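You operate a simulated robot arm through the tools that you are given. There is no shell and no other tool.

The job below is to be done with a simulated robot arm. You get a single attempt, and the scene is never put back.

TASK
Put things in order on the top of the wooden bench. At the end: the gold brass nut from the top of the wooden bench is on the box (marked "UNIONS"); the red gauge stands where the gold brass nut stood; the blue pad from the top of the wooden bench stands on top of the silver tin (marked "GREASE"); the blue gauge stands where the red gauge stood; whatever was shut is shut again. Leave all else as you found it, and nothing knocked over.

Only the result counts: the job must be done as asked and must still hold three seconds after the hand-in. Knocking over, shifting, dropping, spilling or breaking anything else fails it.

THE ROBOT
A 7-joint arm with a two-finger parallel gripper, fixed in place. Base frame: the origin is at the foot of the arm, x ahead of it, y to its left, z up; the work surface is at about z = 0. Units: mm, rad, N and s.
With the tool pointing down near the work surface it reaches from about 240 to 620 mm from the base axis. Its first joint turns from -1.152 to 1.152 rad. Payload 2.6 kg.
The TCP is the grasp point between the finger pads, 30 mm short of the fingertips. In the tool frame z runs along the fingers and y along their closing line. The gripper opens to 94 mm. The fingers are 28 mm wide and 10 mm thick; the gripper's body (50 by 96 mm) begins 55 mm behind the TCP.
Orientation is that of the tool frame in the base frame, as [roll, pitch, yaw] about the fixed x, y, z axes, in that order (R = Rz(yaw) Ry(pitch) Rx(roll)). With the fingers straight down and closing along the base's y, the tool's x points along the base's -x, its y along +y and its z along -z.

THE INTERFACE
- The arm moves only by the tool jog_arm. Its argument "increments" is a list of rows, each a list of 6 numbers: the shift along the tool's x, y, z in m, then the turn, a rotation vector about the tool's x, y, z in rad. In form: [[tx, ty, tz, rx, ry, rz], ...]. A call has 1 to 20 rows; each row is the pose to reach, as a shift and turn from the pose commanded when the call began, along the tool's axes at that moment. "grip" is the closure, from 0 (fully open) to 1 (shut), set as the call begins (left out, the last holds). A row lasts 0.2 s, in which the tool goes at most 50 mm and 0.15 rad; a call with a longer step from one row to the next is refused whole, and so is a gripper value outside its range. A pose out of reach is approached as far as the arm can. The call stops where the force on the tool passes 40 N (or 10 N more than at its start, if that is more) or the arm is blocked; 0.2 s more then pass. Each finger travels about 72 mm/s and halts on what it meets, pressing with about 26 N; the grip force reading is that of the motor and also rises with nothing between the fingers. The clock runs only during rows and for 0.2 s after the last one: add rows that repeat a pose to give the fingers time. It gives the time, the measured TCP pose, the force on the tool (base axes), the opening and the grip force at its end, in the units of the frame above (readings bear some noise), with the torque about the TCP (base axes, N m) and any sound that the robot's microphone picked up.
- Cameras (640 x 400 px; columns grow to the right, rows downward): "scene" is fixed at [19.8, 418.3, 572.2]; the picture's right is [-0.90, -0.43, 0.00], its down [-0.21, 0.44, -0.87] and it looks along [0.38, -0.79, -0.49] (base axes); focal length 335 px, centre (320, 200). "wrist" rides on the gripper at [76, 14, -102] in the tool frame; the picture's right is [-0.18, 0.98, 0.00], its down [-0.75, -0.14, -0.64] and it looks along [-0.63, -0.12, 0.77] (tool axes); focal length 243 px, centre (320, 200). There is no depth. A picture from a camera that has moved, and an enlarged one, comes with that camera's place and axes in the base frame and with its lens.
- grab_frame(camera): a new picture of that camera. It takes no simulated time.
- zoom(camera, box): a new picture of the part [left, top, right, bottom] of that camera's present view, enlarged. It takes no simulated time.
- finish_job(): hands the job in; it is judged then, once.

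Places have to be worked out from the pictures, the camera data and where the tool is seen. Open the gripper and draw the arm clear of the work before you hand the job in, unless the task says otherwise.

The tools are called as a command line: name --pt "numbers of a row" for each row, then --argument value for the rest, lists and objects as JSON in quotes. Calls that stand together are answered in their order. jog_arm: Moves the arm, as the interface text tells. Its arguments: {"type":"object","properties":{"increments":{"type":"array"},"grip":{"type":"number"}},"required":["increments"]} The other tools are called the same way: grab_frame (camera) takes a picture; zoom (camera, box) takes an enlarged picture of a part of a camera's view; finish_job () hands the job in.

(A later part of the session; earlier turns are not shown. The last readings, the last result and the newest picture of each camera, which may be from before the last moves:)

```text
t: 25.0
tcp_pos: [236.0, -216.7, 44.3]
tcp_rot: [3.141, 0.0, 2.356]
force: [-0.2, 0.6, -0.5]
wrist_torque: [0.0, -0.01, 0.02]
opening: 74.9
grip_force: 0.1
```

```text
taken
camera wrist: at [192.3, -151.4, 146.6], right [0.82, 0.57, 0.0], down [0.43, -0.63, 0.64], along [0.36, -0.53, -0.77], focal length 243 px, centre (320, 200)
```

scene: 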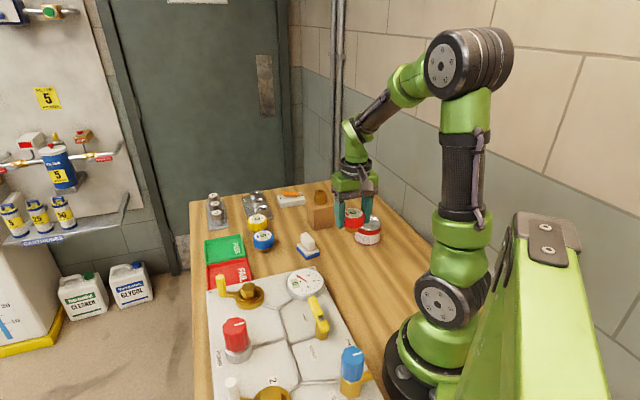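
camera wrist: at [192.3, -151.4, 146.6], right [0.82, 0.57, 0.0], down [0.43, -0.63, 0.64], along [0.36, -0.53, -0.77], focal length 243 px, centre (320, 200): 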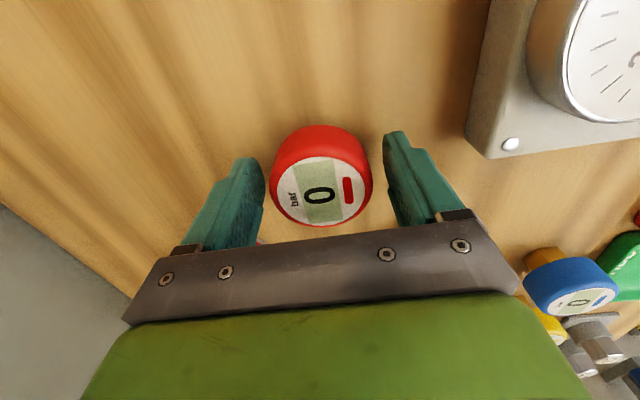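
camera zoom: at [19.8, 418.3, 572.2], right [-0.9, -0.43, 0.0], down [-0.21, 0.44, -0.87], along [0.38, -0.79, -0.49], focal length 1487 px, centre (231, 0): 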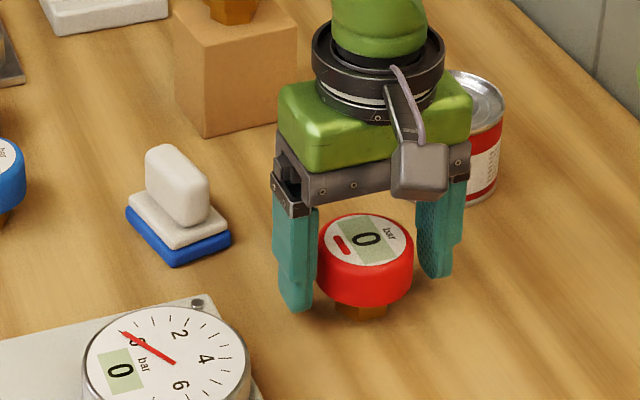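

The red gauge stands free at the nut's old spot. I rise clear and move over the blue gauge at about (479,-189).

jog_arm --pt "0 0 -0.02 0 0 0" --pt "0 0 -0.06 0 0 0" --pt "0 0 -0.1 0 0 0" --pt "0 0 -0.14 0 0 0" --pt "-0.014 0.0175 -0.145 0 0 0" --pt "-0.044 0.055 -0.145 0 0 0" --pt "-0.072 0.09 -0.145 0 0 0" --pt "-0.1 0.125 -0.145 0 0 0" --pt "-0.128 0.16 -0.145 0 0 0" --pt "-0.148 0.185 -0.145 0 0 0" --pt "-0.1528 0.1908 -0.145 0 0 0" --pt "-0.1528 0.1908 -0.145 0 0 0"

grab_frame --camera "wrist"

zoom --camera "wrist" --box '[250, 60, 410, 170]'

grab_frame --camera "scene"

```text
t: 27.6
tcp_pos: [478.9, -189.2, 188.1]
tcp_rot: [3.141, 0.001, 2.356]
force: [-0.3, 0.0, 0.6]
wrist_torque: [-0.01, 0.0, 0.01]
opening: 75.2
grip_force: 0.0
```

```text
taken
camera wrist: at [435.3, -123.7, 291.5], right [0.82, 0.57, 0.0], down [0.43, -0.63, 0.64], along [0.36, -0.53, -0.77], focal length 243 px, centre (320, 200)
```

wrist: 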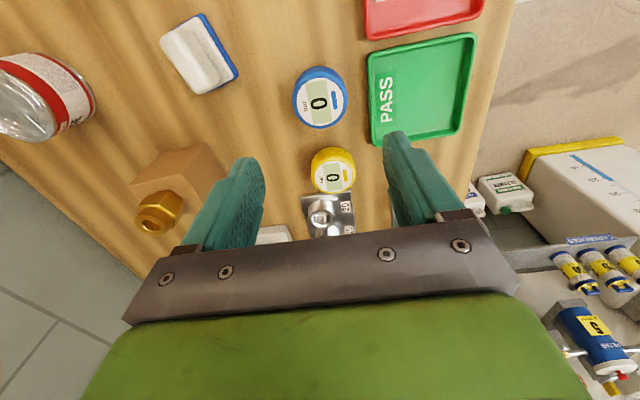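

```text
3.64 times, centred on (330, 115) of wrist
camera zoom: at [435.3, -123.7, 291.5], right [0.82, 0.57, 0.0], down [0.43, -0.63, 0.64], along [0.36, -0.53, -0.77], focal length 882 px, centre (284, 509)
```

zoom: 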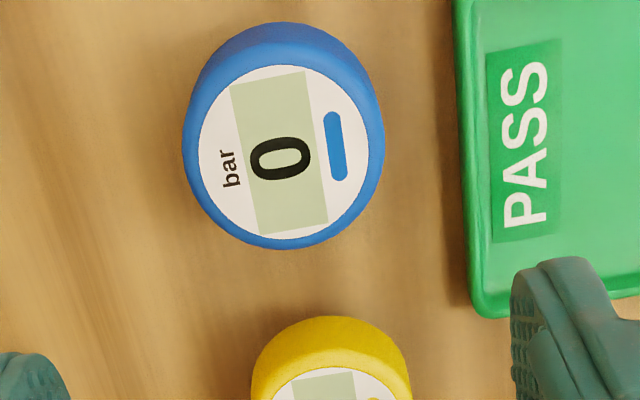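

```text
taken
```

scene: 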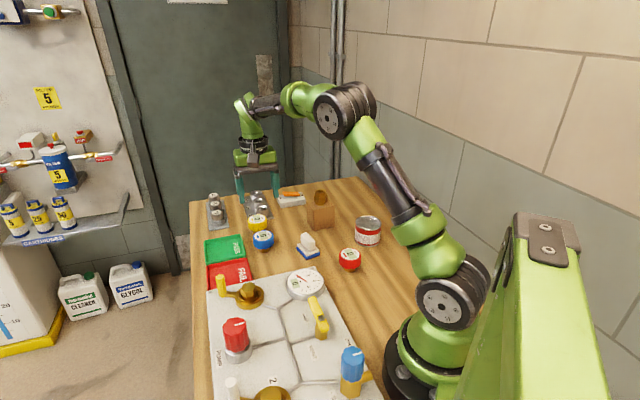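

Blue measures at (479.4,-189), nearly under the TCP. I narrow the fingers to 66 mm and descend part way to check.

jog_arm --pt "-0.0009 -0.0005 0.03 0 0 0" --pt "-0.0009 -0.0005 0.065 0 0 0" --pt "-0.0009 -0.0005 0.09 0 0 0" --pt "-0.0009 -0.0005 0.098 0 0 0" --pt "-0.0009 -0.0005 0.098 0 0 0" --grip 0.3

grab_frame --camera "wrist"

zoom --camera "wrist" --box '[240, 90, 400, 200]'

zoom --camera "scene" --box '[200, 170, 320, 270]'

```text
t: 28.8
tcp_pos: [479.1, -190.0, 90.4]
tcp_rot: [3.141, 0.001, 2.356]
force: [0.9, -0.6, -0.2]
wrist_torque: [0.02, 0.01, -0.03]
opening: 66.0
grip_force: 0.1
```

```text
taken
camera wrist: at [435.5, -125.5, 193.5], right [0.83, 0.56, 0.0], down [0.43, -0.63, 0.64], along [0.36, -0.53, -0.77], focal length 243 px, centre (320, 200)
```

wrist: 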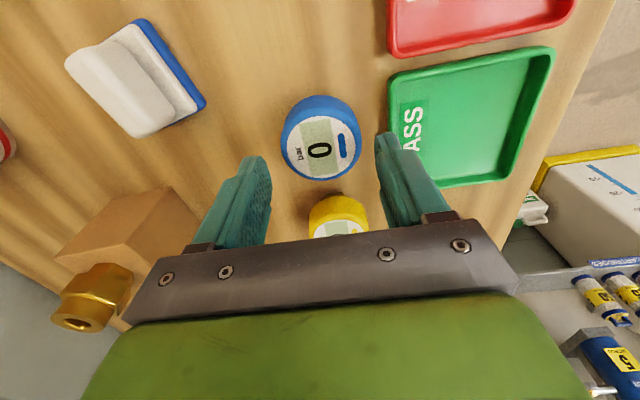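

```text
3.64 times, centred on (320, 145) of wrist
camera zoom: at [435.5, -125.5, 193.5], right [0.83, 0.56, 0.0], down [0.43, -0.63, 0.64], along [0.36, -0.53, -0.77], focal length 882 px, centre (320, 400)
```

zoom: 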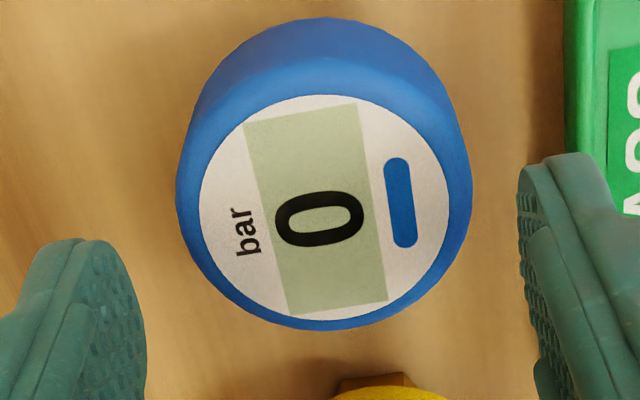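

```text
4.00 times, centred on (260, 220) of scene
camera zoom: at [19.8, 418.3, 572.2], right [-0.9, -0.43, 0.0], down [-0.21, 0.44, -0.87], along [0.38, -0.79, -0.49], focal length 1339 px, centre (560, 120)
```

zoom: 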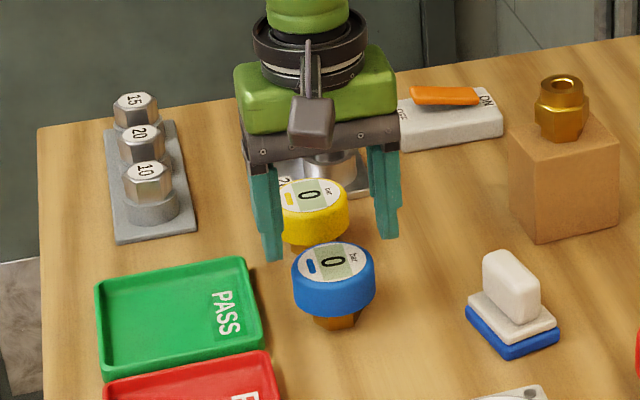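

Centred within a millimetre. I descend the rest to z≈44 and then close.

jog_arm --pt "0.0006 0 0.02 0 0 0" --pt "0.0006 0 0.036 0 0 0" --pt "0.0006 0 0.046 0 0 0" --pt "0.0006 0 0.046 0 0 0"

jog_arm --pt "0 0 0 0 0 0" --pt "0 0 0 0 0 0" --pt "0 0 0 0 0 0" --pt "0 0 0 0 0 0" --grip 1

grab_frame --camera "wrist"

zoom --camera "scene" --box '[200, 170, 320, 270]'

```text
t: 29.8
tcp_pos: [478.8, -189.7, 44.0]
tcp_rot: [-3.142, 0.0, 2.355]
force: [-0.3, -0.4, 0.1]
wrist_torque: [0.01, 0.01, 0.02]
opening: 65.8
grip_force: 0.1
```

```text
t: 30.8
tcp_pos: [479.7, -189.4, 43.7]
tcp_rot: [3.14, 0.0, 2.355]
force: [-0.3, -0.5, 0.4]
wrist_torque: [0.01, -0.03, 0.02]
opening: 54.7
grip_force: 25.5
```

```text
taken
camera wrist: at [435.4, -124.9, 147.0], right [0.82, 0.57, 0.0], down [0.43, -0.63, 0.64], along [0.36, -0.53, -0.77], focal length 243 px, centre (320, 200)
```

wrist: 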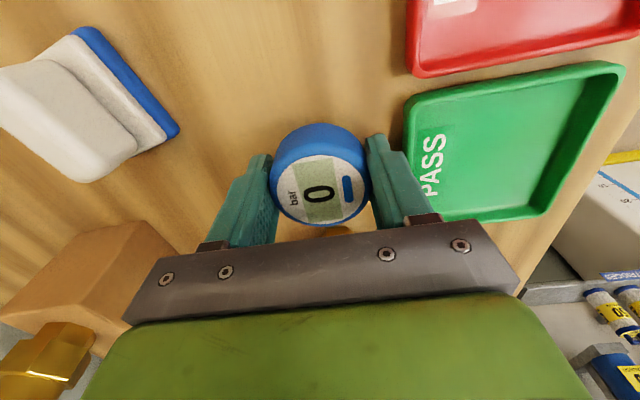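

```text
4.00 times, centred on (260, 220) of scene
camera zoom: at [19.8, 418.3, 572.2], right [-0.9, -0.43, 0.0], down [-0.21, 0.44, -0.87], along [0.38, -0.79, -0.49], focal length 1339 px, centre (560, 120)
```

zoom: 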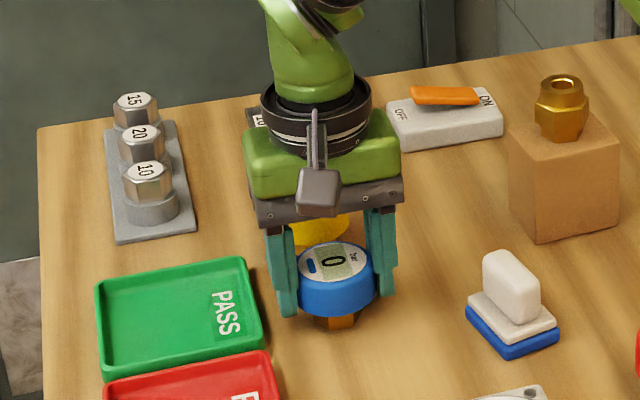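

The blue gauge is gripped at 54.7 mm. I lift it and shift about 90 mm along the gauge row to red's old place, comparing camera positions with those at red's pick-up.

jog_arm --pt "0 0 -0.01 0 0 0" --pt "0 0 -0.04 0 0 0" --pt "0 0 -0.075 0 0 0" --pt "0 0 -0.09 0 0 0" --pt "0.02 0 -0.09 0 0 0" --pt "0.055 0.0002 -0.09 0 0 0" --pt "0.083 0.0003 -0.09 0 0 0" --pt "0.0903 0.0003 -0.09 0 0 0" --pt "0.0903 0.0003 -0.09 0 0 0"

grab_frame --camera "wrist"

zoom --camera "scene" --box '[200, 170, 360, 290]'

```text
t: 32.8
tcp_pos: [416.1, -125.3, 134.6]
tcp_rot: [-3.14, 0.001, 2.357]
force: [-1.0, -0.2, -2.4]
wrist_torque: [0.02, 0.01, -0.02]
opening: 54.7
grip_force: 25.7
```

```text
taken
camera wrist: at [372.2, -60.7, 237.5], right [0.82, 0.57, 0.0], down [0.43, -0.63, 0.64], along [0.36, -0.53, -0.77], focal length 243 px, centre (320, 200)
```

wrist: 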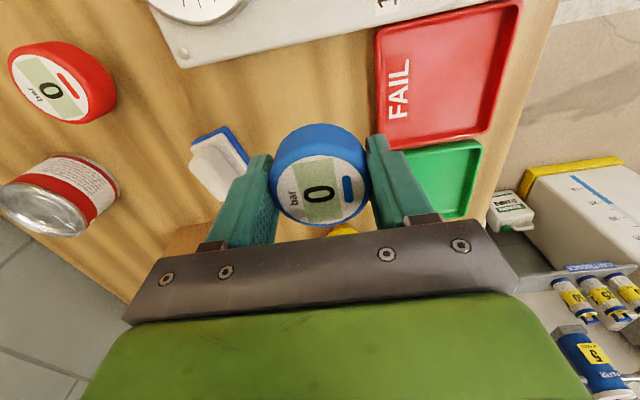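

```text
3.33 times, centred on (280, 230) of scene
camera zoom: at [19.8, 418.3, 572.2], right [-0.9, -0.43, 0.0], down [-0.21, 0.44, -0.87], along [0.38, -0.79, -0.49], focal length 1116 px, centre (453, 100)
```

zoom: 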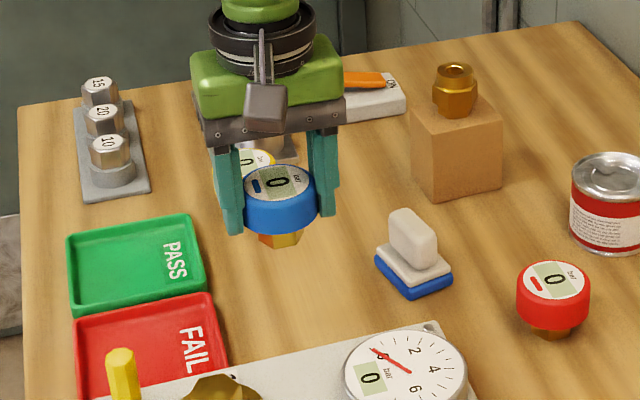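

The tool is back at red's pick-up place to within half a millimetre. I lower to just above the contact height.

jog_arm --pt "0 0 0.04 0 0 0" --pt "0 0 0.075 0 0 0" --pt "0 0 0.086 0 0 0" --pt "0 0 0.087 0 0 0" --pt "0 0 0.088 0 0 0"

jog_arm --pt "0 0 0.0005 0 0 0" --pt "0 0 0.001 0 0 0" --pt "0 0 0.0015 0 0 0"

```text
t: 34.0
tcp_pos: [415.1, -125.0, 46.6]
tcp_rot: [-3.141, 0.001, 2.357]
force: [0.3, -0.1, -2.4]
wrist_torque: [-0.02, 0.02, 0.03]
opening: 55.0
grip_force: 26.2
```

```text
t: 34.8
tcp_pos: [415.5, -126.5, 45.4]
tcp_rot: [-3.141, 0.001, 2.357]
force: [1.2, 0.3, -2.4]
wrist_torque: [-0.06, 0.02, -0.01]
opening: 55.0
grip_force: 25.7
```

No contact yet; I go down further in half-millimetre steps.

jog_arm --pt "0 0 0.0005 0 0 0" --pt "0 0 0.001 0 0 0"

```text
t: 35.4
tcp_pos: [416.4, -125.6, 42.9]
tcp_rot: [-3.142, 0.0, 2.356]
force: [-0.6, 0.3, 0.3]
wrist_torque: [0.01, 0.01, 0.02]
opening: 55.1
grip_force: 25.8
```

jog_arm --pt "0 0 0.0004 0 0 0"

```text
t: 35.8
tcp_pos: [416.5, -125.8, 43.0]
tcp_rot: [3.141, 0.001, 2.357]
force: [-1.6, -0.3, 4.9]
wrist_torque: [0.02, 0.13, 0.0]
opening: 55.1
grip_force: 26.6
```

The gauge touches the bench at about 7 N. I release to 66 mm so the outer finger stays clear of the tray.

jog_arm --pt "0 0 0 0 0 0" --pt "0 0 0 0 0 0" --pt "0 0 0 0 0 0" --grip 0.3

zoom --camera "scene" --box '[200, 200, 320, 300]'

grab_frame --camera "wrist"

```text
t: 36.6
tcp_pos: [416.0, -126.5, 43.7]
tcp_rot: [3.141, 0.0, 2.356]
force: [0.5, -0.6, -0.8]
wrist_torque: [0.02, 0.02, 0.04]
opening: 65.8
grip_force: 0.0
```

```text
4.00 times, centred on (260, 250) of scene
camera zoom: at [19.8, 418.3, 572.2], right [-0.9, -0.43, 0.0], down [-0.21, 0.44, -0.87], along [0.38, -0.79, -0.49], focal length 1339 px, centre (560, 0)
```

zoom: 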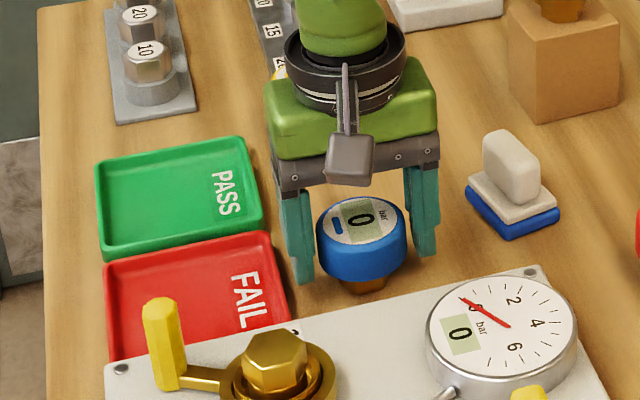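

```text
taken
camera wrist: at [371.5, -60.9, 146.5], right [0.82, 0.57, 0.0], down [0.43, -0.63, 0.64], along [0.36, -0.53, -0.77], focal length 243 px, centre (320, 200)
```

wrist: 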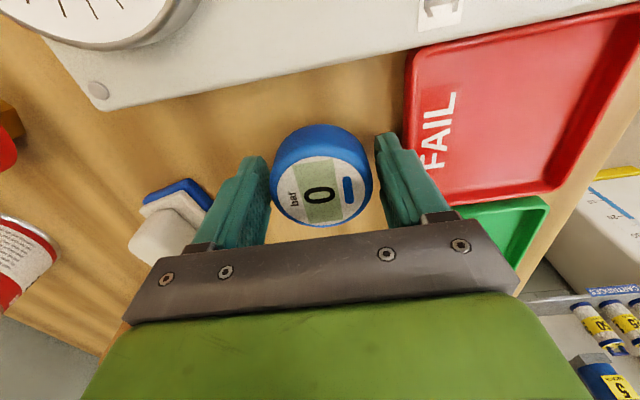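

The blue gauge stands exactly where red was seen. I rise clear and move over the pad to measure its place and turn.

jog_arm --pt "0 0 -0.015 0 0 0" --pt "0 0 -0.055 0 0 0" --pt "0 0 -0.095 0 0 0" --pt "0 0 -0.135 0 0 0" --pt "-0.006 -0.018 -0.15 0 0 0" --pt "-0.018 -0.055 -0.15 0 0 0" --pt "-0.03 -0.09 -0.15 0 0 0" --pt "-0.0371 -0.1107 -0.15 0 0 0" --pt "-0.0371 -0.1107 -0.15 0 0 0" --grip 0.2

grab_frame --camera "wrist"

zoom --camera "wrist" --box '[240, 40, 400, 150]'

grab_frame --camera "scene"

```text
t: 38.6
tcp_pos: [362.4, -229.9, 193.7]
tcp_rot: [-3.14, -0.001, 2.356]
force: [-0.7, 0.1, 0.3]
wrist_torque: [-0.03, 0.0, 0.01]
opening: 75.0
grip_force: 0.1
```

```text
taken
camera wrist: at [318.2, -165.3, 296.5], right [0.82, 0.57, 0.0], down [0.43, -0.63, 0.64], along [0.36, -0.53, -0.77], focal length 243 px, centre (320, 200)
```

wrist: 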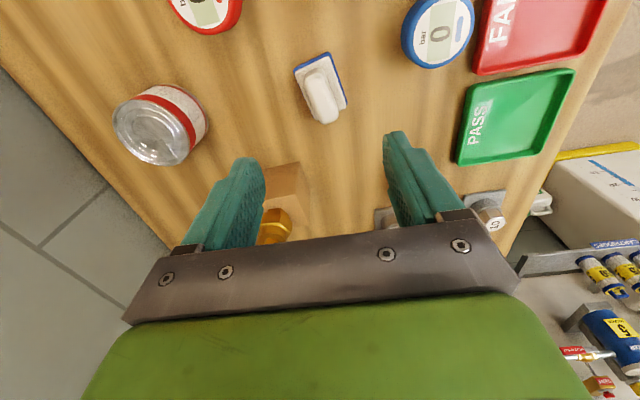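

```text
3.64 times, centred on (320, 95) of wrist
camera zoom: at [318.2, -165.3, 296.5], right [0.82, 0.57, 0.0], down [0.43, -0.63, 0.64], along [0.36, -0.53, -0.77], focal length 882 px, centre (320, 582)
```

zoom: 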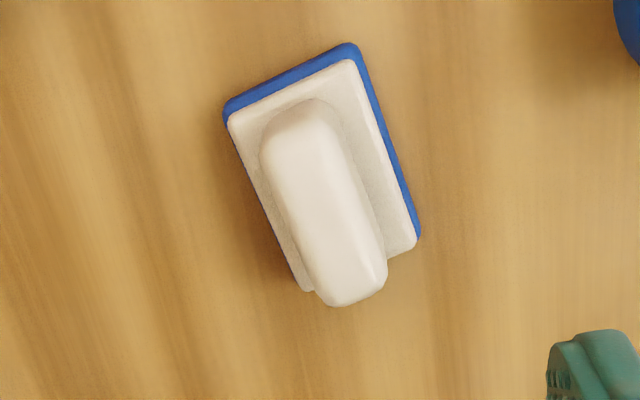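

```text
taken
```

scene: 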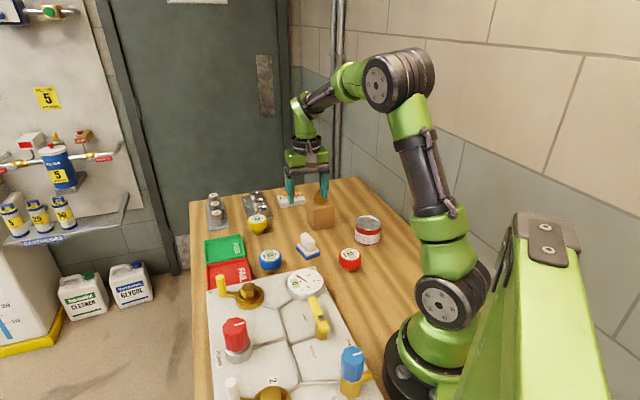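

The pad measures about 42 x 60 mm, centred near (365,-231), with its handle's long axis at azimuth -32°. I zoom in on the tin lid and the pad from both cameras.

zoom --camera "wrist" --box '[100, 75, 220, 175]'

zoom --camera "scene" --box '[345, 205, 390, 250]'

zoom --camera "scene" --box '[285, 225, 335, 265]'

```text
4.00 times, centred on (160, 125) of wrist
camera zoom: at [318.2, -165.3, 296.5], right [0.82, 0.57, 0.0], down [0.43, -0.63, 0.64], along [0.36, -0.53, -0.77], focal length 970 px, centre (960, 500)
```

zoom: 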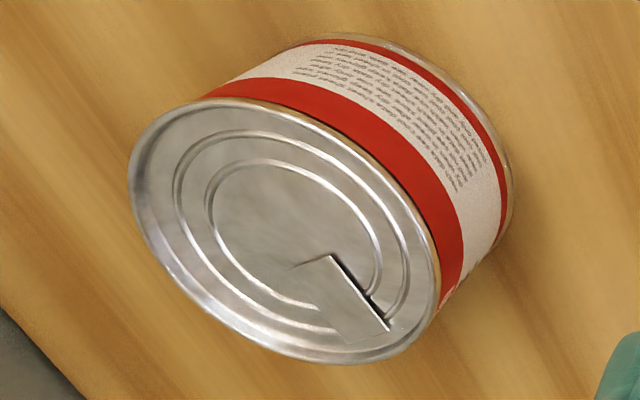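

```text
8.89 times, centred on (368, 228) of scene
camera zoom: at [19.8, 418.3, 572.2], right [-0.9, -0.43, 0.0], down [-0.21, 0.44, -0.87], along [0.38, -0.79, -0.49], focal length 2975 px, centre (-102, -44)
```

zoom: 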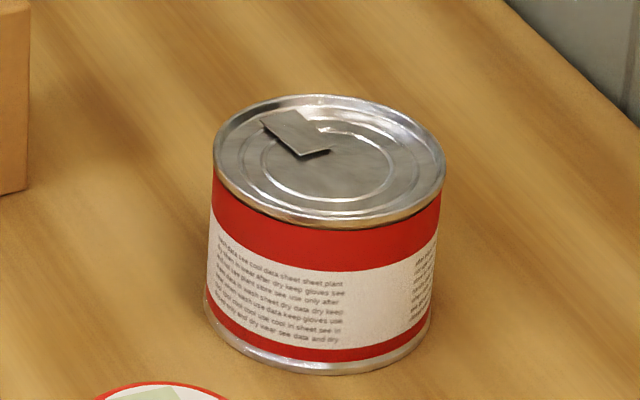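

```text
10.00 times, centred on (310, 245) of scene
camera zoom: at [19.8, 418.3, 572.2], right [-0.9, -0.43, 0.0], down [-0.21, 0.44, -0.87], along [0.38, -0.79, -0.49], focal length 3346 px, centre (420, -250)
```

zoom: 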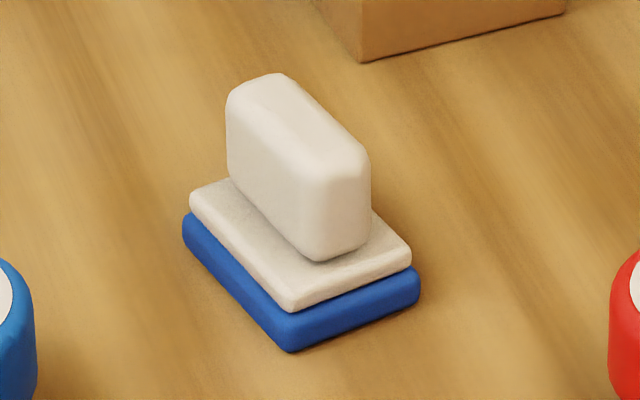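

The handle is roughly 18 mm wide with its top near z=44, and the tab on the tin lid lies almost flat. I turn the tool square to the handle and descend to z≈100 for a check.

jog_arm --pt "-0.002 0.0002 0.03 0 0 -0.08" --pt "-0.003 0.0003 0.06 0 0 -0.16" --pt "-0.0039 0.0003 0.085 0 0 -0.2356" --pt "-0.0039 0.0003 0.094 0 0 -0.2356" --pt "-0.0039 0.0003 0.094 0 0 -0.2356"

grab_frame --camera "wrist"

zoom --camera "wrist" --box '[240, 90, 400, 200]'

zoom --camera "scene" --box '[260, 180, 360, 280]'

```text
t: 39.8
tcp_pos: [365.8, -231.9, 99.9]
tcp_rot: [3.14, 0.002, 2.592]
force: [-0.9, 0.4, -0.5]
wrist_torque: [0.0, -0.05, 0.02]
opening: 75.3
grip_force: 0.1
```

```text
taken
camera wrist: at [308.3, -179.6, 202.7], right [0.67, 0.74, 0.0], down [0.57, -0.51, 0.64], along [0.48, -0.43, -0.77], focal length 243 px, centre (320, 200)
```

wrist: 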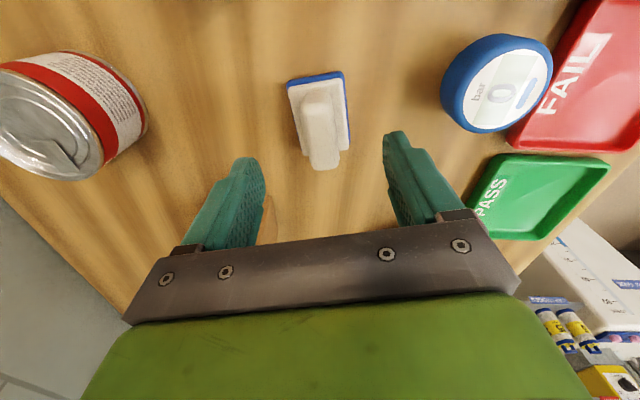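

```text
3.64 times, centred on (320, 145) of wrist
camera zoom: at [308.3, -179.6, 202.7], right [0.67, 0.74, 0.0], down [0.57, -0.51, 0.64], along [0.48, -0.43, -0.77], focal length 882 px, centre (320, 400)
```

zoom: 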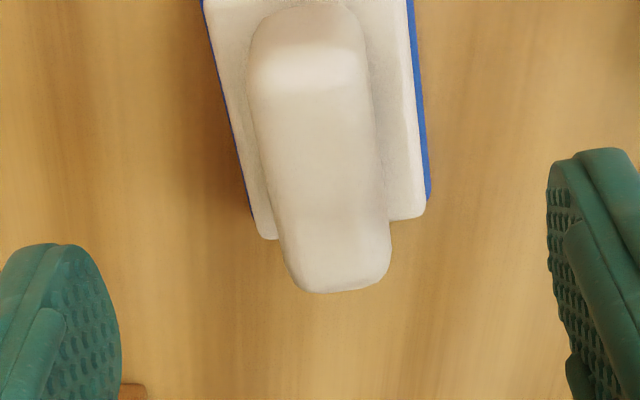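

```text
4.00 times, centred on (310, 230) of scene
camera zoom: at [19.8, 418.3, 572.2], right [-0.9, -0.43, 0.0], down [-0.21, 0.44, -0.87], along [0.38, -0.79, -0.49], focal length 1339 px, centre (360, 80)
```

zoom: 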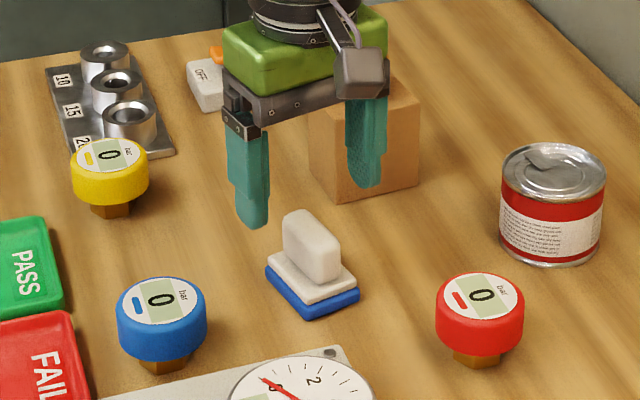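

The handle is exactly on the closing axis (centre about (366,-231.7)). I descend so the tips stop about 22 mm up, above the white plate, and close on the handle.

jog_arm --pt "0 0 0.02 0 0 0" --pt "0 0 0.038 0 0 0" --pt "0 0 0.0475 0 0 0" --pt "0 0 0.0475 0 0 0"

zoom --camera "scene" --box '[270, 200, 350, 280]'

grab_frame --camera "wrist"

```text
t: 40.8
tcp_pos: [364.8, -233.3, 51.8]
tcp_rot: [3.141, 0.0, 2.591]
force: [-0.4, -0.3, 0.4]
wrist_torque: [0.0, -0.02, -0.01]
opening: 75.0
grip_force: 0.0
```

```text
5.00 times, centred on (310, 240) of scene
camera zoom: at [19.8, 418.3, 572.2], right [-0.9, -0.43, 0.0], down [-0.21, 0.44, -0.87], along [0.38, -0.79, -0.49], focal length 1673 px, centre (370, 0)
```

zoom: 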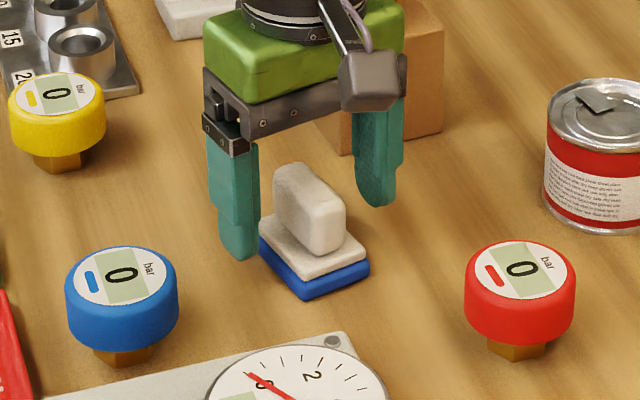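

```text
taken
camera wrist: at [308.4, -180.1, 155.0], right [0.67, 0.74, 0.0], down [0.57, -0.51, 0.64], along [0.48, -0.43, -0.77], focal length 243 px, centre (320, 200)
```

wrist: 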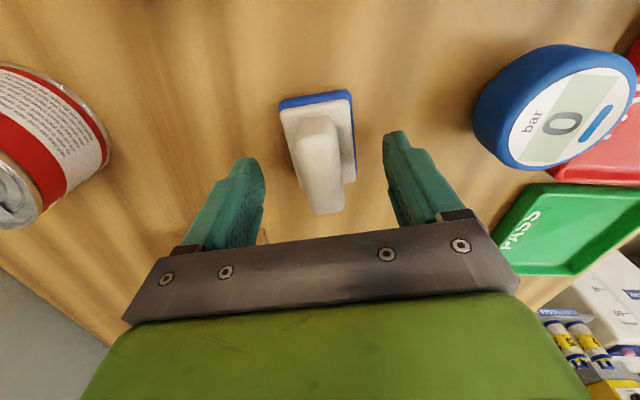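

The fingertips flank the handle above the plate. I close and hold.

jog_arm --pt "0 0 0 0 0 0" --pt "0 0 0 0 0 0" --pt "0 0 0 0 0 0" --pt "0 0 0 0 0 0" --pt "0 0 0 0 0 0" --grip 1

zoom --camera "scene" --box '[270, 200, 350, 280]'

grab_frame --camera "wrist"

```text
t: 42.0
tcp_pos: [366.6, -232.8, 53.2]
tcp_rot: [3.141, 0.001, 2.592]
force: [-0.2, 0.5, 0.9]
wrist_torque: [0.0, 0.01, -0.01]
opening: 25.6
grip_force: 25.6
```

```text
5.00 times, centred on (310, 240) of scene
camera zoom: at [19.8, 418.3, 572.2], right [-0.9, -0.43, 0.0], down [-0.21, 0.44, -0.87], along [0.38, -0.79, -0.49], focal length 1673 px, centre (370, 0)
```

zoom: 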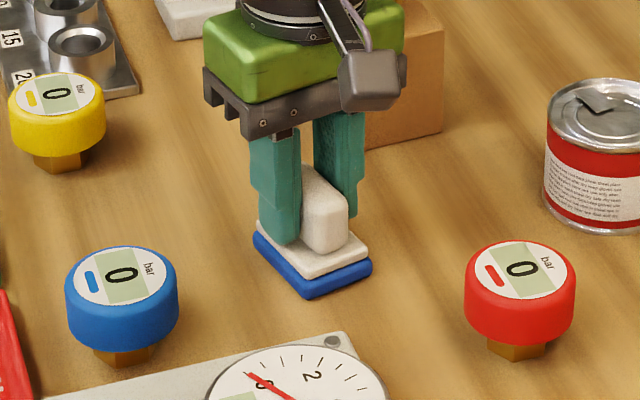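

```text
taken
camera wrist: at [308.5, -180.1, 155.2], right [0.67, 0.74, 0.0], down [0.57, -0.51, 0.64], along [0.48, -0.43, -0.77], focal length 243 px, centre (320, 200)
```

wrist: 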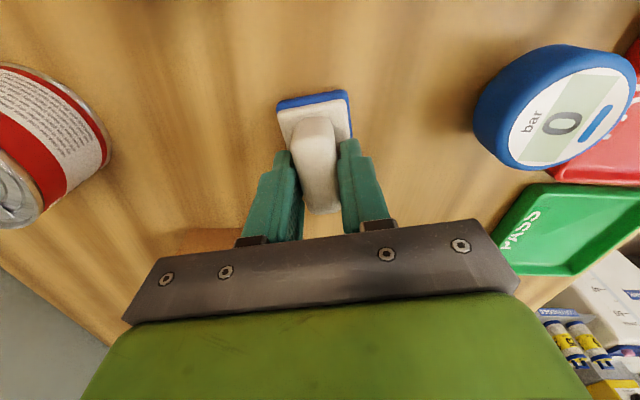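

The pad is held at its handle (25.6 mm) and centred on the TCP. I lift it straight up and check.

jog_arm --pt "0 0 -0.008 0 0 0" --pt "0 0 -0.035 0 0 0" --pt "0 0 -0.075 0 0 0" --pt "0 0 -0.11 0 0 0" --pt "0 0 -0.115 0 0 0"

zoom --camera "scene" --box '[260, 160, 400, 280]'

grab_frame --camera "wrist"

```text
t: 43.2
tcp_pos: [366.5, -233.4, 167.1]
tcp_rot: [-3.14, 0.0, 2.591]
force: [0.0, -0.7, -0.1]
wrist_torque: [0.01, -0.03, 0.03]
opening: 25.8
grip_force: 26.2
```

```text
3.33 times, centred on (330, 220) of scene
camera zoom: at [19.8, 418.3, 572.2], right [-0.9, -0.43, 0.0], down [-0.21, 0.44, -0.87], along [0.38, -0.79, -0.49], focal length 1116 px, centre (287, 133)
```

zoom: 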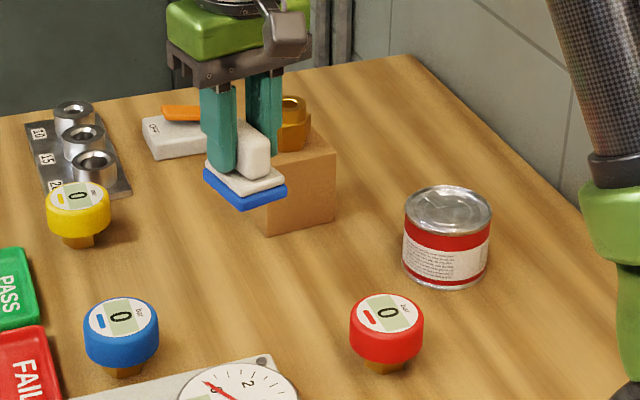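

```text
taken
camera wrist: at [309.2, -180.0, 270.2], right [0.67, 0.74, 0.0], down [0.57, -0.51, 0.64], along [0.48, -0.43, -0.77], focal length 243 px, centre (320, 200)
```

wrist: 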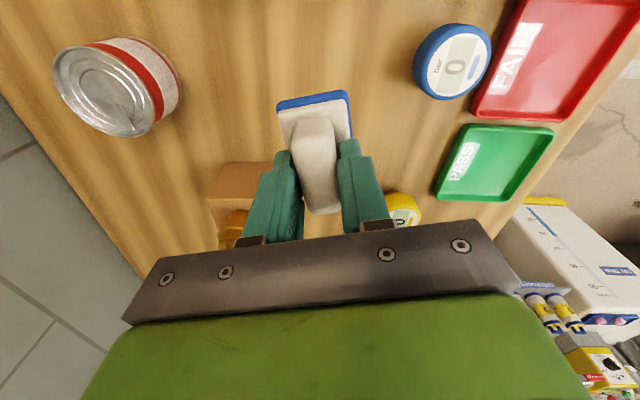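

The pad hangs level. Before carrying it I re-measure the tin lid from this view.

zoom --camera "wrist" --box '[40, 30, 200, 150]'

```text
3.33 times, centred on (120, 90) of wrist
camera zoom: at [309.2, -180.0, 270.2], right [0.67, 0.74, 0.0], down [0.57, -0.51, 0.64], along [0.48, -0.43, -0.77], focal length 809 px, centre (987, 567)
```

zoom: 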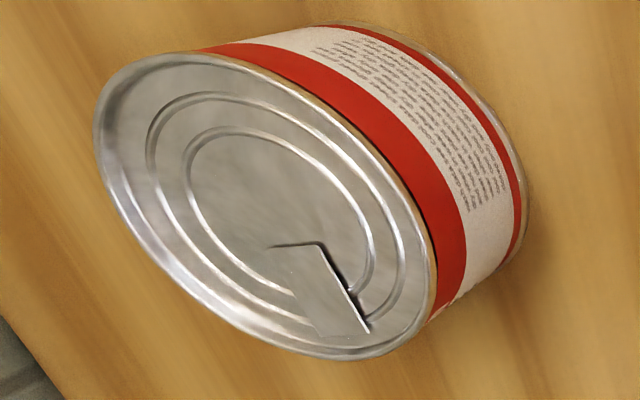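

The tin lid centre comes to about (234.5,-355). I carry the pad over it at this height.

jog_arm --pt "0.008 -0.029 0 0 0 0" --pt "0.018 -0.0653 0 0 0 0" --pt "0.029 -0.1052 0 0 0 0" --pt "0.04 -0.1451 0 0 0 0" --pt "0.0465 -0.1687 0 0 0 0" --pt "0.0481 -0.1745 0 0 0 0" --pt "0.0481 -0.1745 0 0 0 0"

grab_frame --camera "wrist"

zoom --camera "wrist" --box '[240, 30, 400, 150]'

zoom --camera "scene" --box '[300, 160, 440, 280]'

```text
t: 44.8
tcp_pos: [233.8, -356.7, 168.0]
tcp_rot: [-3.142, 0.0, 2.592]
force: [-0.4, -0.4, -0.5]
wrist_torque: [0.01, -0.01, 0.01]
opening: 25.7
grip_force: 25.9
```

```text
taken
camera wrist: at [176.7, -304.2, 270.7], right [0.67, 0.74, 0.0], down [0.57, -0.51, 0.64], along [0.48, -0.43, -0.77], focal length 243 px, centre (320, 200)
```

wrist: 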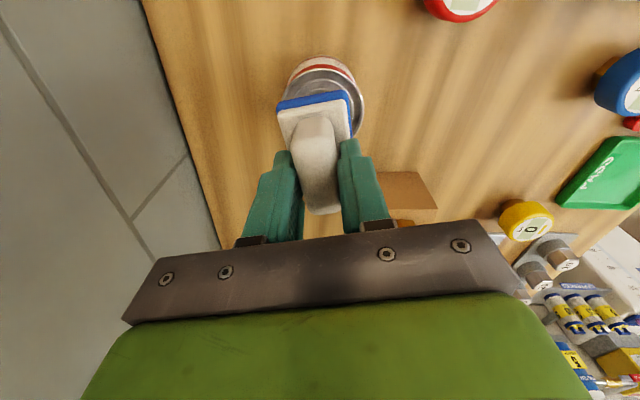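

```text
3.33 times, centred on (320, 90) of wrist
camera zoom: at [176.7, -304.2, 270.7], right [0.67, 0.74, 0.0], down [0.57, -0.51, 0.64], along [0.48, -0.43, -0.77], focal length 809 px, centre (320, 567)
```

zoom: 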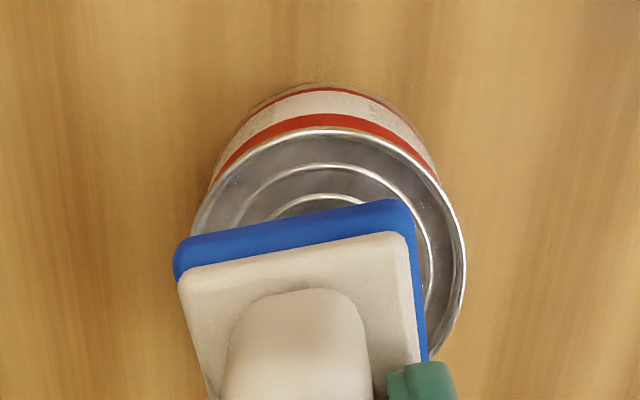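

```text
3.33 times, centred on (370, 220) of scene
camera zoom: at [19.8, 418.3, 572.2], right [-0.9, -0.43, 0.0], down [-0.21, 0.44, -0.87], along [0.38, -0.79, -0.49], focal length 1116 px, centre (153, 133)
```

zoom: 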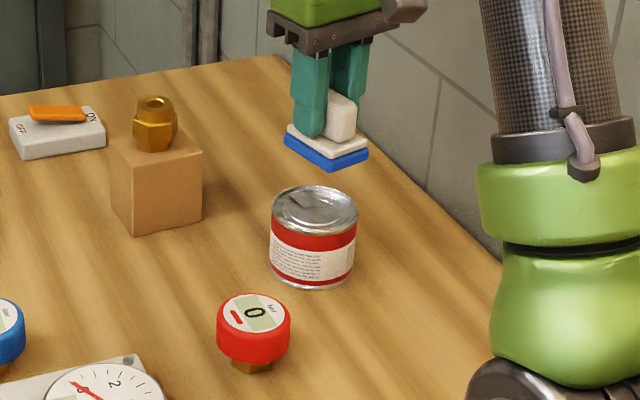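

The lid now fits a circle centred near (236.5,-357), with the pad a few mm off it towards -x. I zoom in from the scene camera to cross-check before lowering.

zoom --camera "scene" --box '[340, 180, 400, 250]'

```text
5.71 times, centred on (370, 215) of scene
camera zoom: at [19.8, 418.3, 572.2], right [-0.9, -0.43, 0.0], down [-0.21, 0.44, -0.87], along [0.38, -0.79, -0.49], focal length 1912 px, centre (34, 114)
```

zoom: 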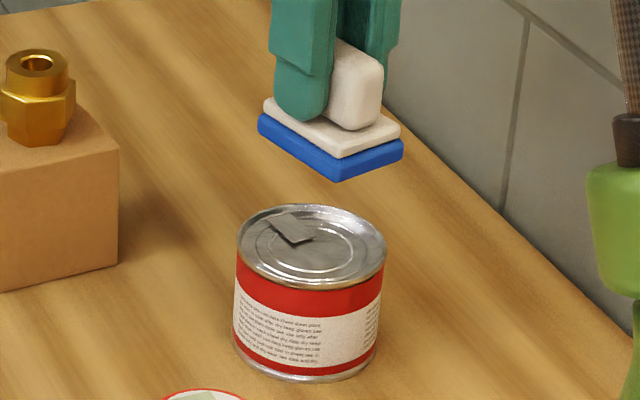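

Both cameras agree that the pad must shift about +4 mm in x. I correct and lower to about 5 mm above the lid.

jog_arm --pt "-0.0034 0.0024 0.015 0 0 0" --pt "-0.0034 0.0024 0.035 0 0 0" --pt "-0.0034 0.0024 0.048 0 0 0" --pt "-0.0034 0.0024 0.051 0 0 0" --pt "-0.0034 0.0024 0.051 0 0 0"

zoom --camera "scene" --box '[340, 180, 400, 250]'

grab_frame --camera "wrist"

```text
t: 46.0
tcp_pos: [238.8, -356.5, 115.3]
tcp_rot: [3.141, -0.002, 2.591]
force: [0.4, 0.0, -0.8]
wrist_torque: [0.04, 0.02, 0.0]
opening: 25.8
grip_force: 26.2
```

```text
5.71 times, centred on (370, 215) of scene
camera zoom: at [19.8, 418.3, 572.2], right [-0.9, -0.43, 0.0], down [-0.21, 0.44, -0.87], along [0.38, -0.79, -0.49], focal length 1912 px, centre (34, 114)
```

zoom: 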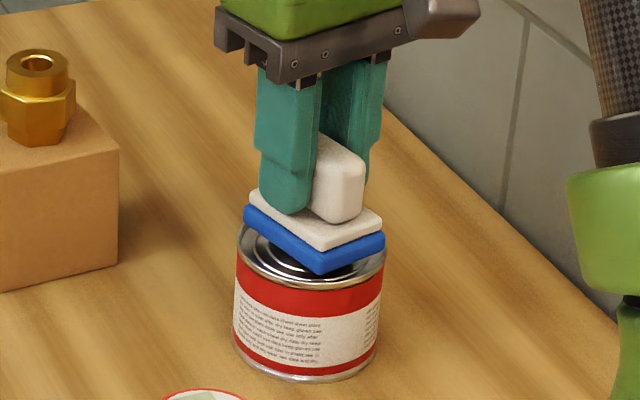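

```text
taken
camera wrist: at [180.6, -303.3, 219.1], right [0.67, 0.74, 0.0], down [0.57, -0.51, 0.64], along [0.48, -0.43, -0.77], focal length 243 px, centre (320, 200)
```

wrist: 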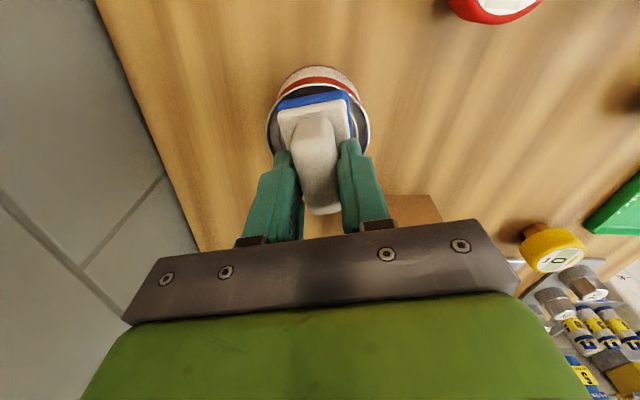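

From the scene camera the pad now sits centrally over the lid. I check with the wrist camera too.

zoom --camera "wrist" --box '[250, 50, 390, 160]'

```text
3.64 times, centred on (320, 105) of wrist
camera zoom: at [180.6, -303.3, 219.1], right [0.67, 0.74, 0.0], down [0.57, -0.51, 0.64], along [0.48, -0.43, -0.77], focal length 882 px, centre (320, 546)
```

zoom: 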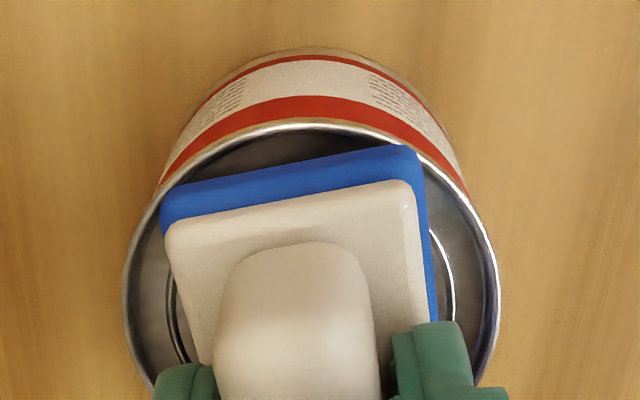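

The pad centre is at (236.5,-355.5) against the tin centre at (236.9,-356.9), which is good. I lower in millimetre steps to contact.

jog_arm --pt "0.0 -0.0006 0.001 0 0 0" --pt "0.0 -0.001 0.002 0 0 0" --pt "0.0 -0.001 0.003 0 0 0"

jog_arm --pt "0 0 0.0005 0 0 0" --pt "0 0 0.001 0 0 0"

```text
t: 46.8
tcp_pos: [237.5, -356.8, 112.9]
tcp_rot: [3.14, -0.002, 2.591]
force: [0.6, -0.1, -0.6]
wrist_torque: [0.01, -0.03, 0.0]
opening: 25.4
grip_force: 26.1
```

```text
t: 47.4
tcp_pos: [237.2, -358.0, 111.8]
tcp_rot: [3.141, 0.001, 2.59]
force: [-0.1, 0.3, -1.5]
wrist_torque: [0.02, 0.03, 0.01]
opening: 25.6
grip_force: 25.5
```

Still free. I continue down half a millimetre at a time.

jog_arm --pt "0 0 0.0005 0 0 0" --pt "0 0 0.001 0 0 0"

zoom --camera "scene" --box '[340, 180, 400, 250]'

```text
t: 48.0
tcp_pos: [238.2, -356.4, 112.2]
tcp_rot: [-3.14, 0.002, 2.592]
force: [-2.4, 3.4, 9.8]
wrist_torque: [0.11, 0.26, 0.02]
opening: 25.7
grip_force: 25.3
```

```text
5.71 times, centred on (370, 215) of scene
camera zoom: at [19.7, 418.4, 572.2], right [-0.9, -0.43, 0.0], down [-0.21, 0.44, -0.87], along [0.38, -0.79, -0.49], focal length 1912 px, centre (34, 114)
```

zoom: 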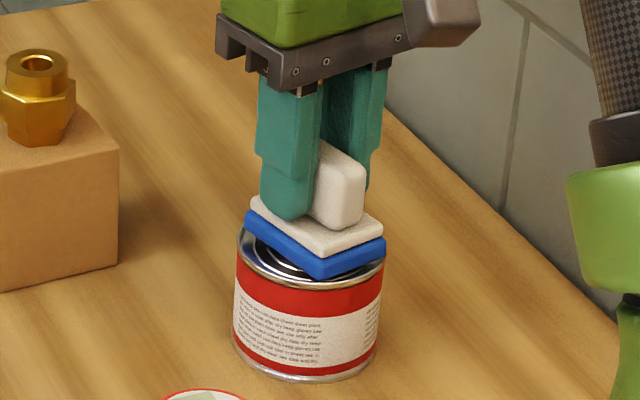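

Contact on the lid at about 10 N, with the pad level and centred. I release to a 56 mm opening.

jog_arm --pt "0 0 0 0 0 0" --pt "0 0 0 0 0 0" --pt "0 0 0 0 0 0" --pt "0 0 0 0 0 0" --grip 0.4

zoom --camera "scene" --box '[340, 180, 400, 250]'

zoom --camera "wrist" --box '[220, 50, 420, 250]'

```text
t: 49.0
tcp_pos: [237.6, -357.0, 110.4]
tcp_rot: [-3.139, 0.001, 2.592]
force: [-0.2, 0.4, -0.1]
wrist_torque: [-0.04, 0.0, -0.02]
opening: 56.7
grip_force: 0.1
```

```text
5.71 times, centred on (370, 215) of scene
camera zoom: at [19.8, 418.3, 572.2], right [-0.9, -0.43, 0.0], down [-0.21, 0.44, -0.87], along [0.38, -0.79, -0.49], focal length 1912 px, centre (34, 114)
```

zoom: 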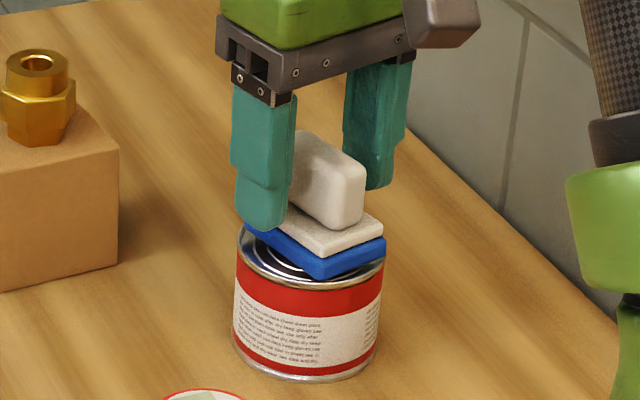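

```text
2.00 times, centred on (320, 150) of wrist
camera zoom: at [180.1, -304.4, 214.3], right [0.67, 0.74, 0.0], down [0.57, -0.51, 0.64], along [0.48, -0.43, -0.77], focal length 485 px, centre (320, 300)
```

zoom: 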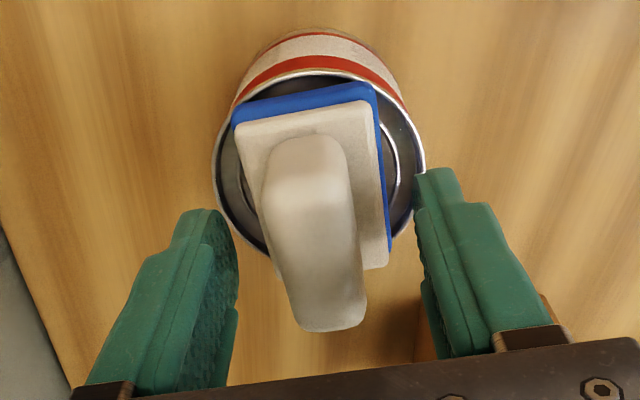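

The pad stays on the tin. I rise straight up and inspect it from both cameras.

jog_arm --pt "0 0 -0.01 0 0 0" --pt "0 0 -0.035 0 0 0" --pt "0 0 -0.075 0 0 0" --pt "0 0 -0.115 0 0 0" --pt "0 0 -0.145 0 0 0" --pt "0 0 -0.15 0 0 0"

zoom --camera "scene" --box '[340, 180, 400, 250]'

grab_frame --camera "wrist"

grab_frame --camera "scene"

```text
t: 50.4
tcp_pos: [237.9, -356.4, 260.9]
tcp_rot: [-3.141, -0.001, 2.593]
force: [0.5, 0.0, 1.1]
wrist_torque: [0.01, 0.0, 0.0]
opening: 56.3
grip_force: 0.1
```

```text
5.71 times, centred on (370, 215) of scene
camera zoom: at [19.8, 418.3, 572.2], right [-0.9, -0.43, 0.0], down [-0.21, 0.44, -0.87], along [0.38, -0.79, -0.49], focal length 1912 px, centre (34, 114)
```

zoom: 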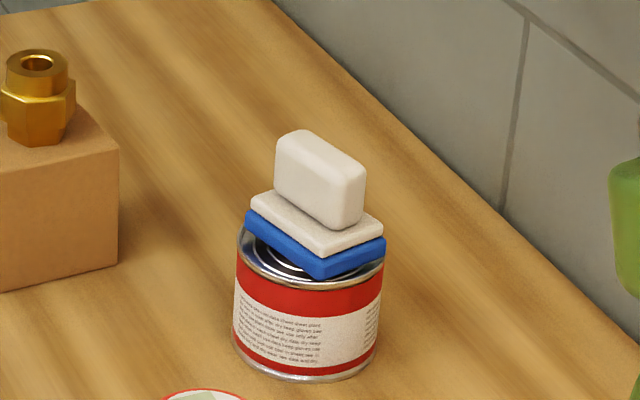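

```text
taken
camera wrist: at [180.5, -303.6, 364.8], right [0.67, 0.74, 0.0], down [0.57, -0.51, 0.64], along [0.48, -0.43, -0.77], focal length 243 px, centre (320, 200)
```

wrist: 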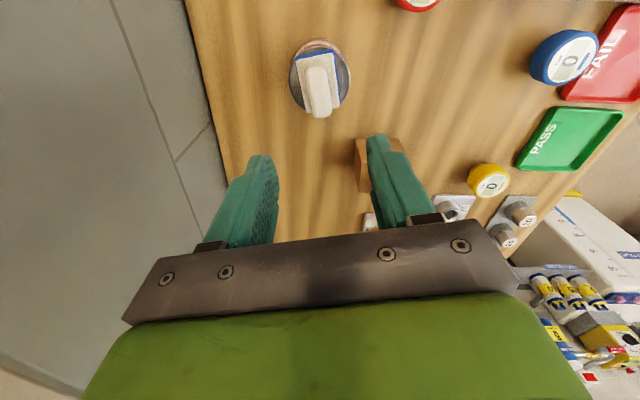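

```text
taken
```

scene: 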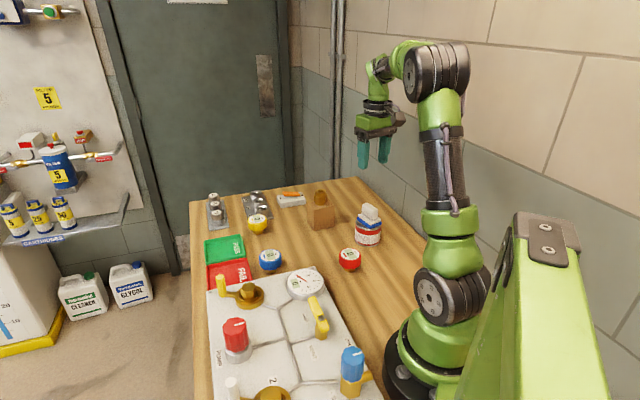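

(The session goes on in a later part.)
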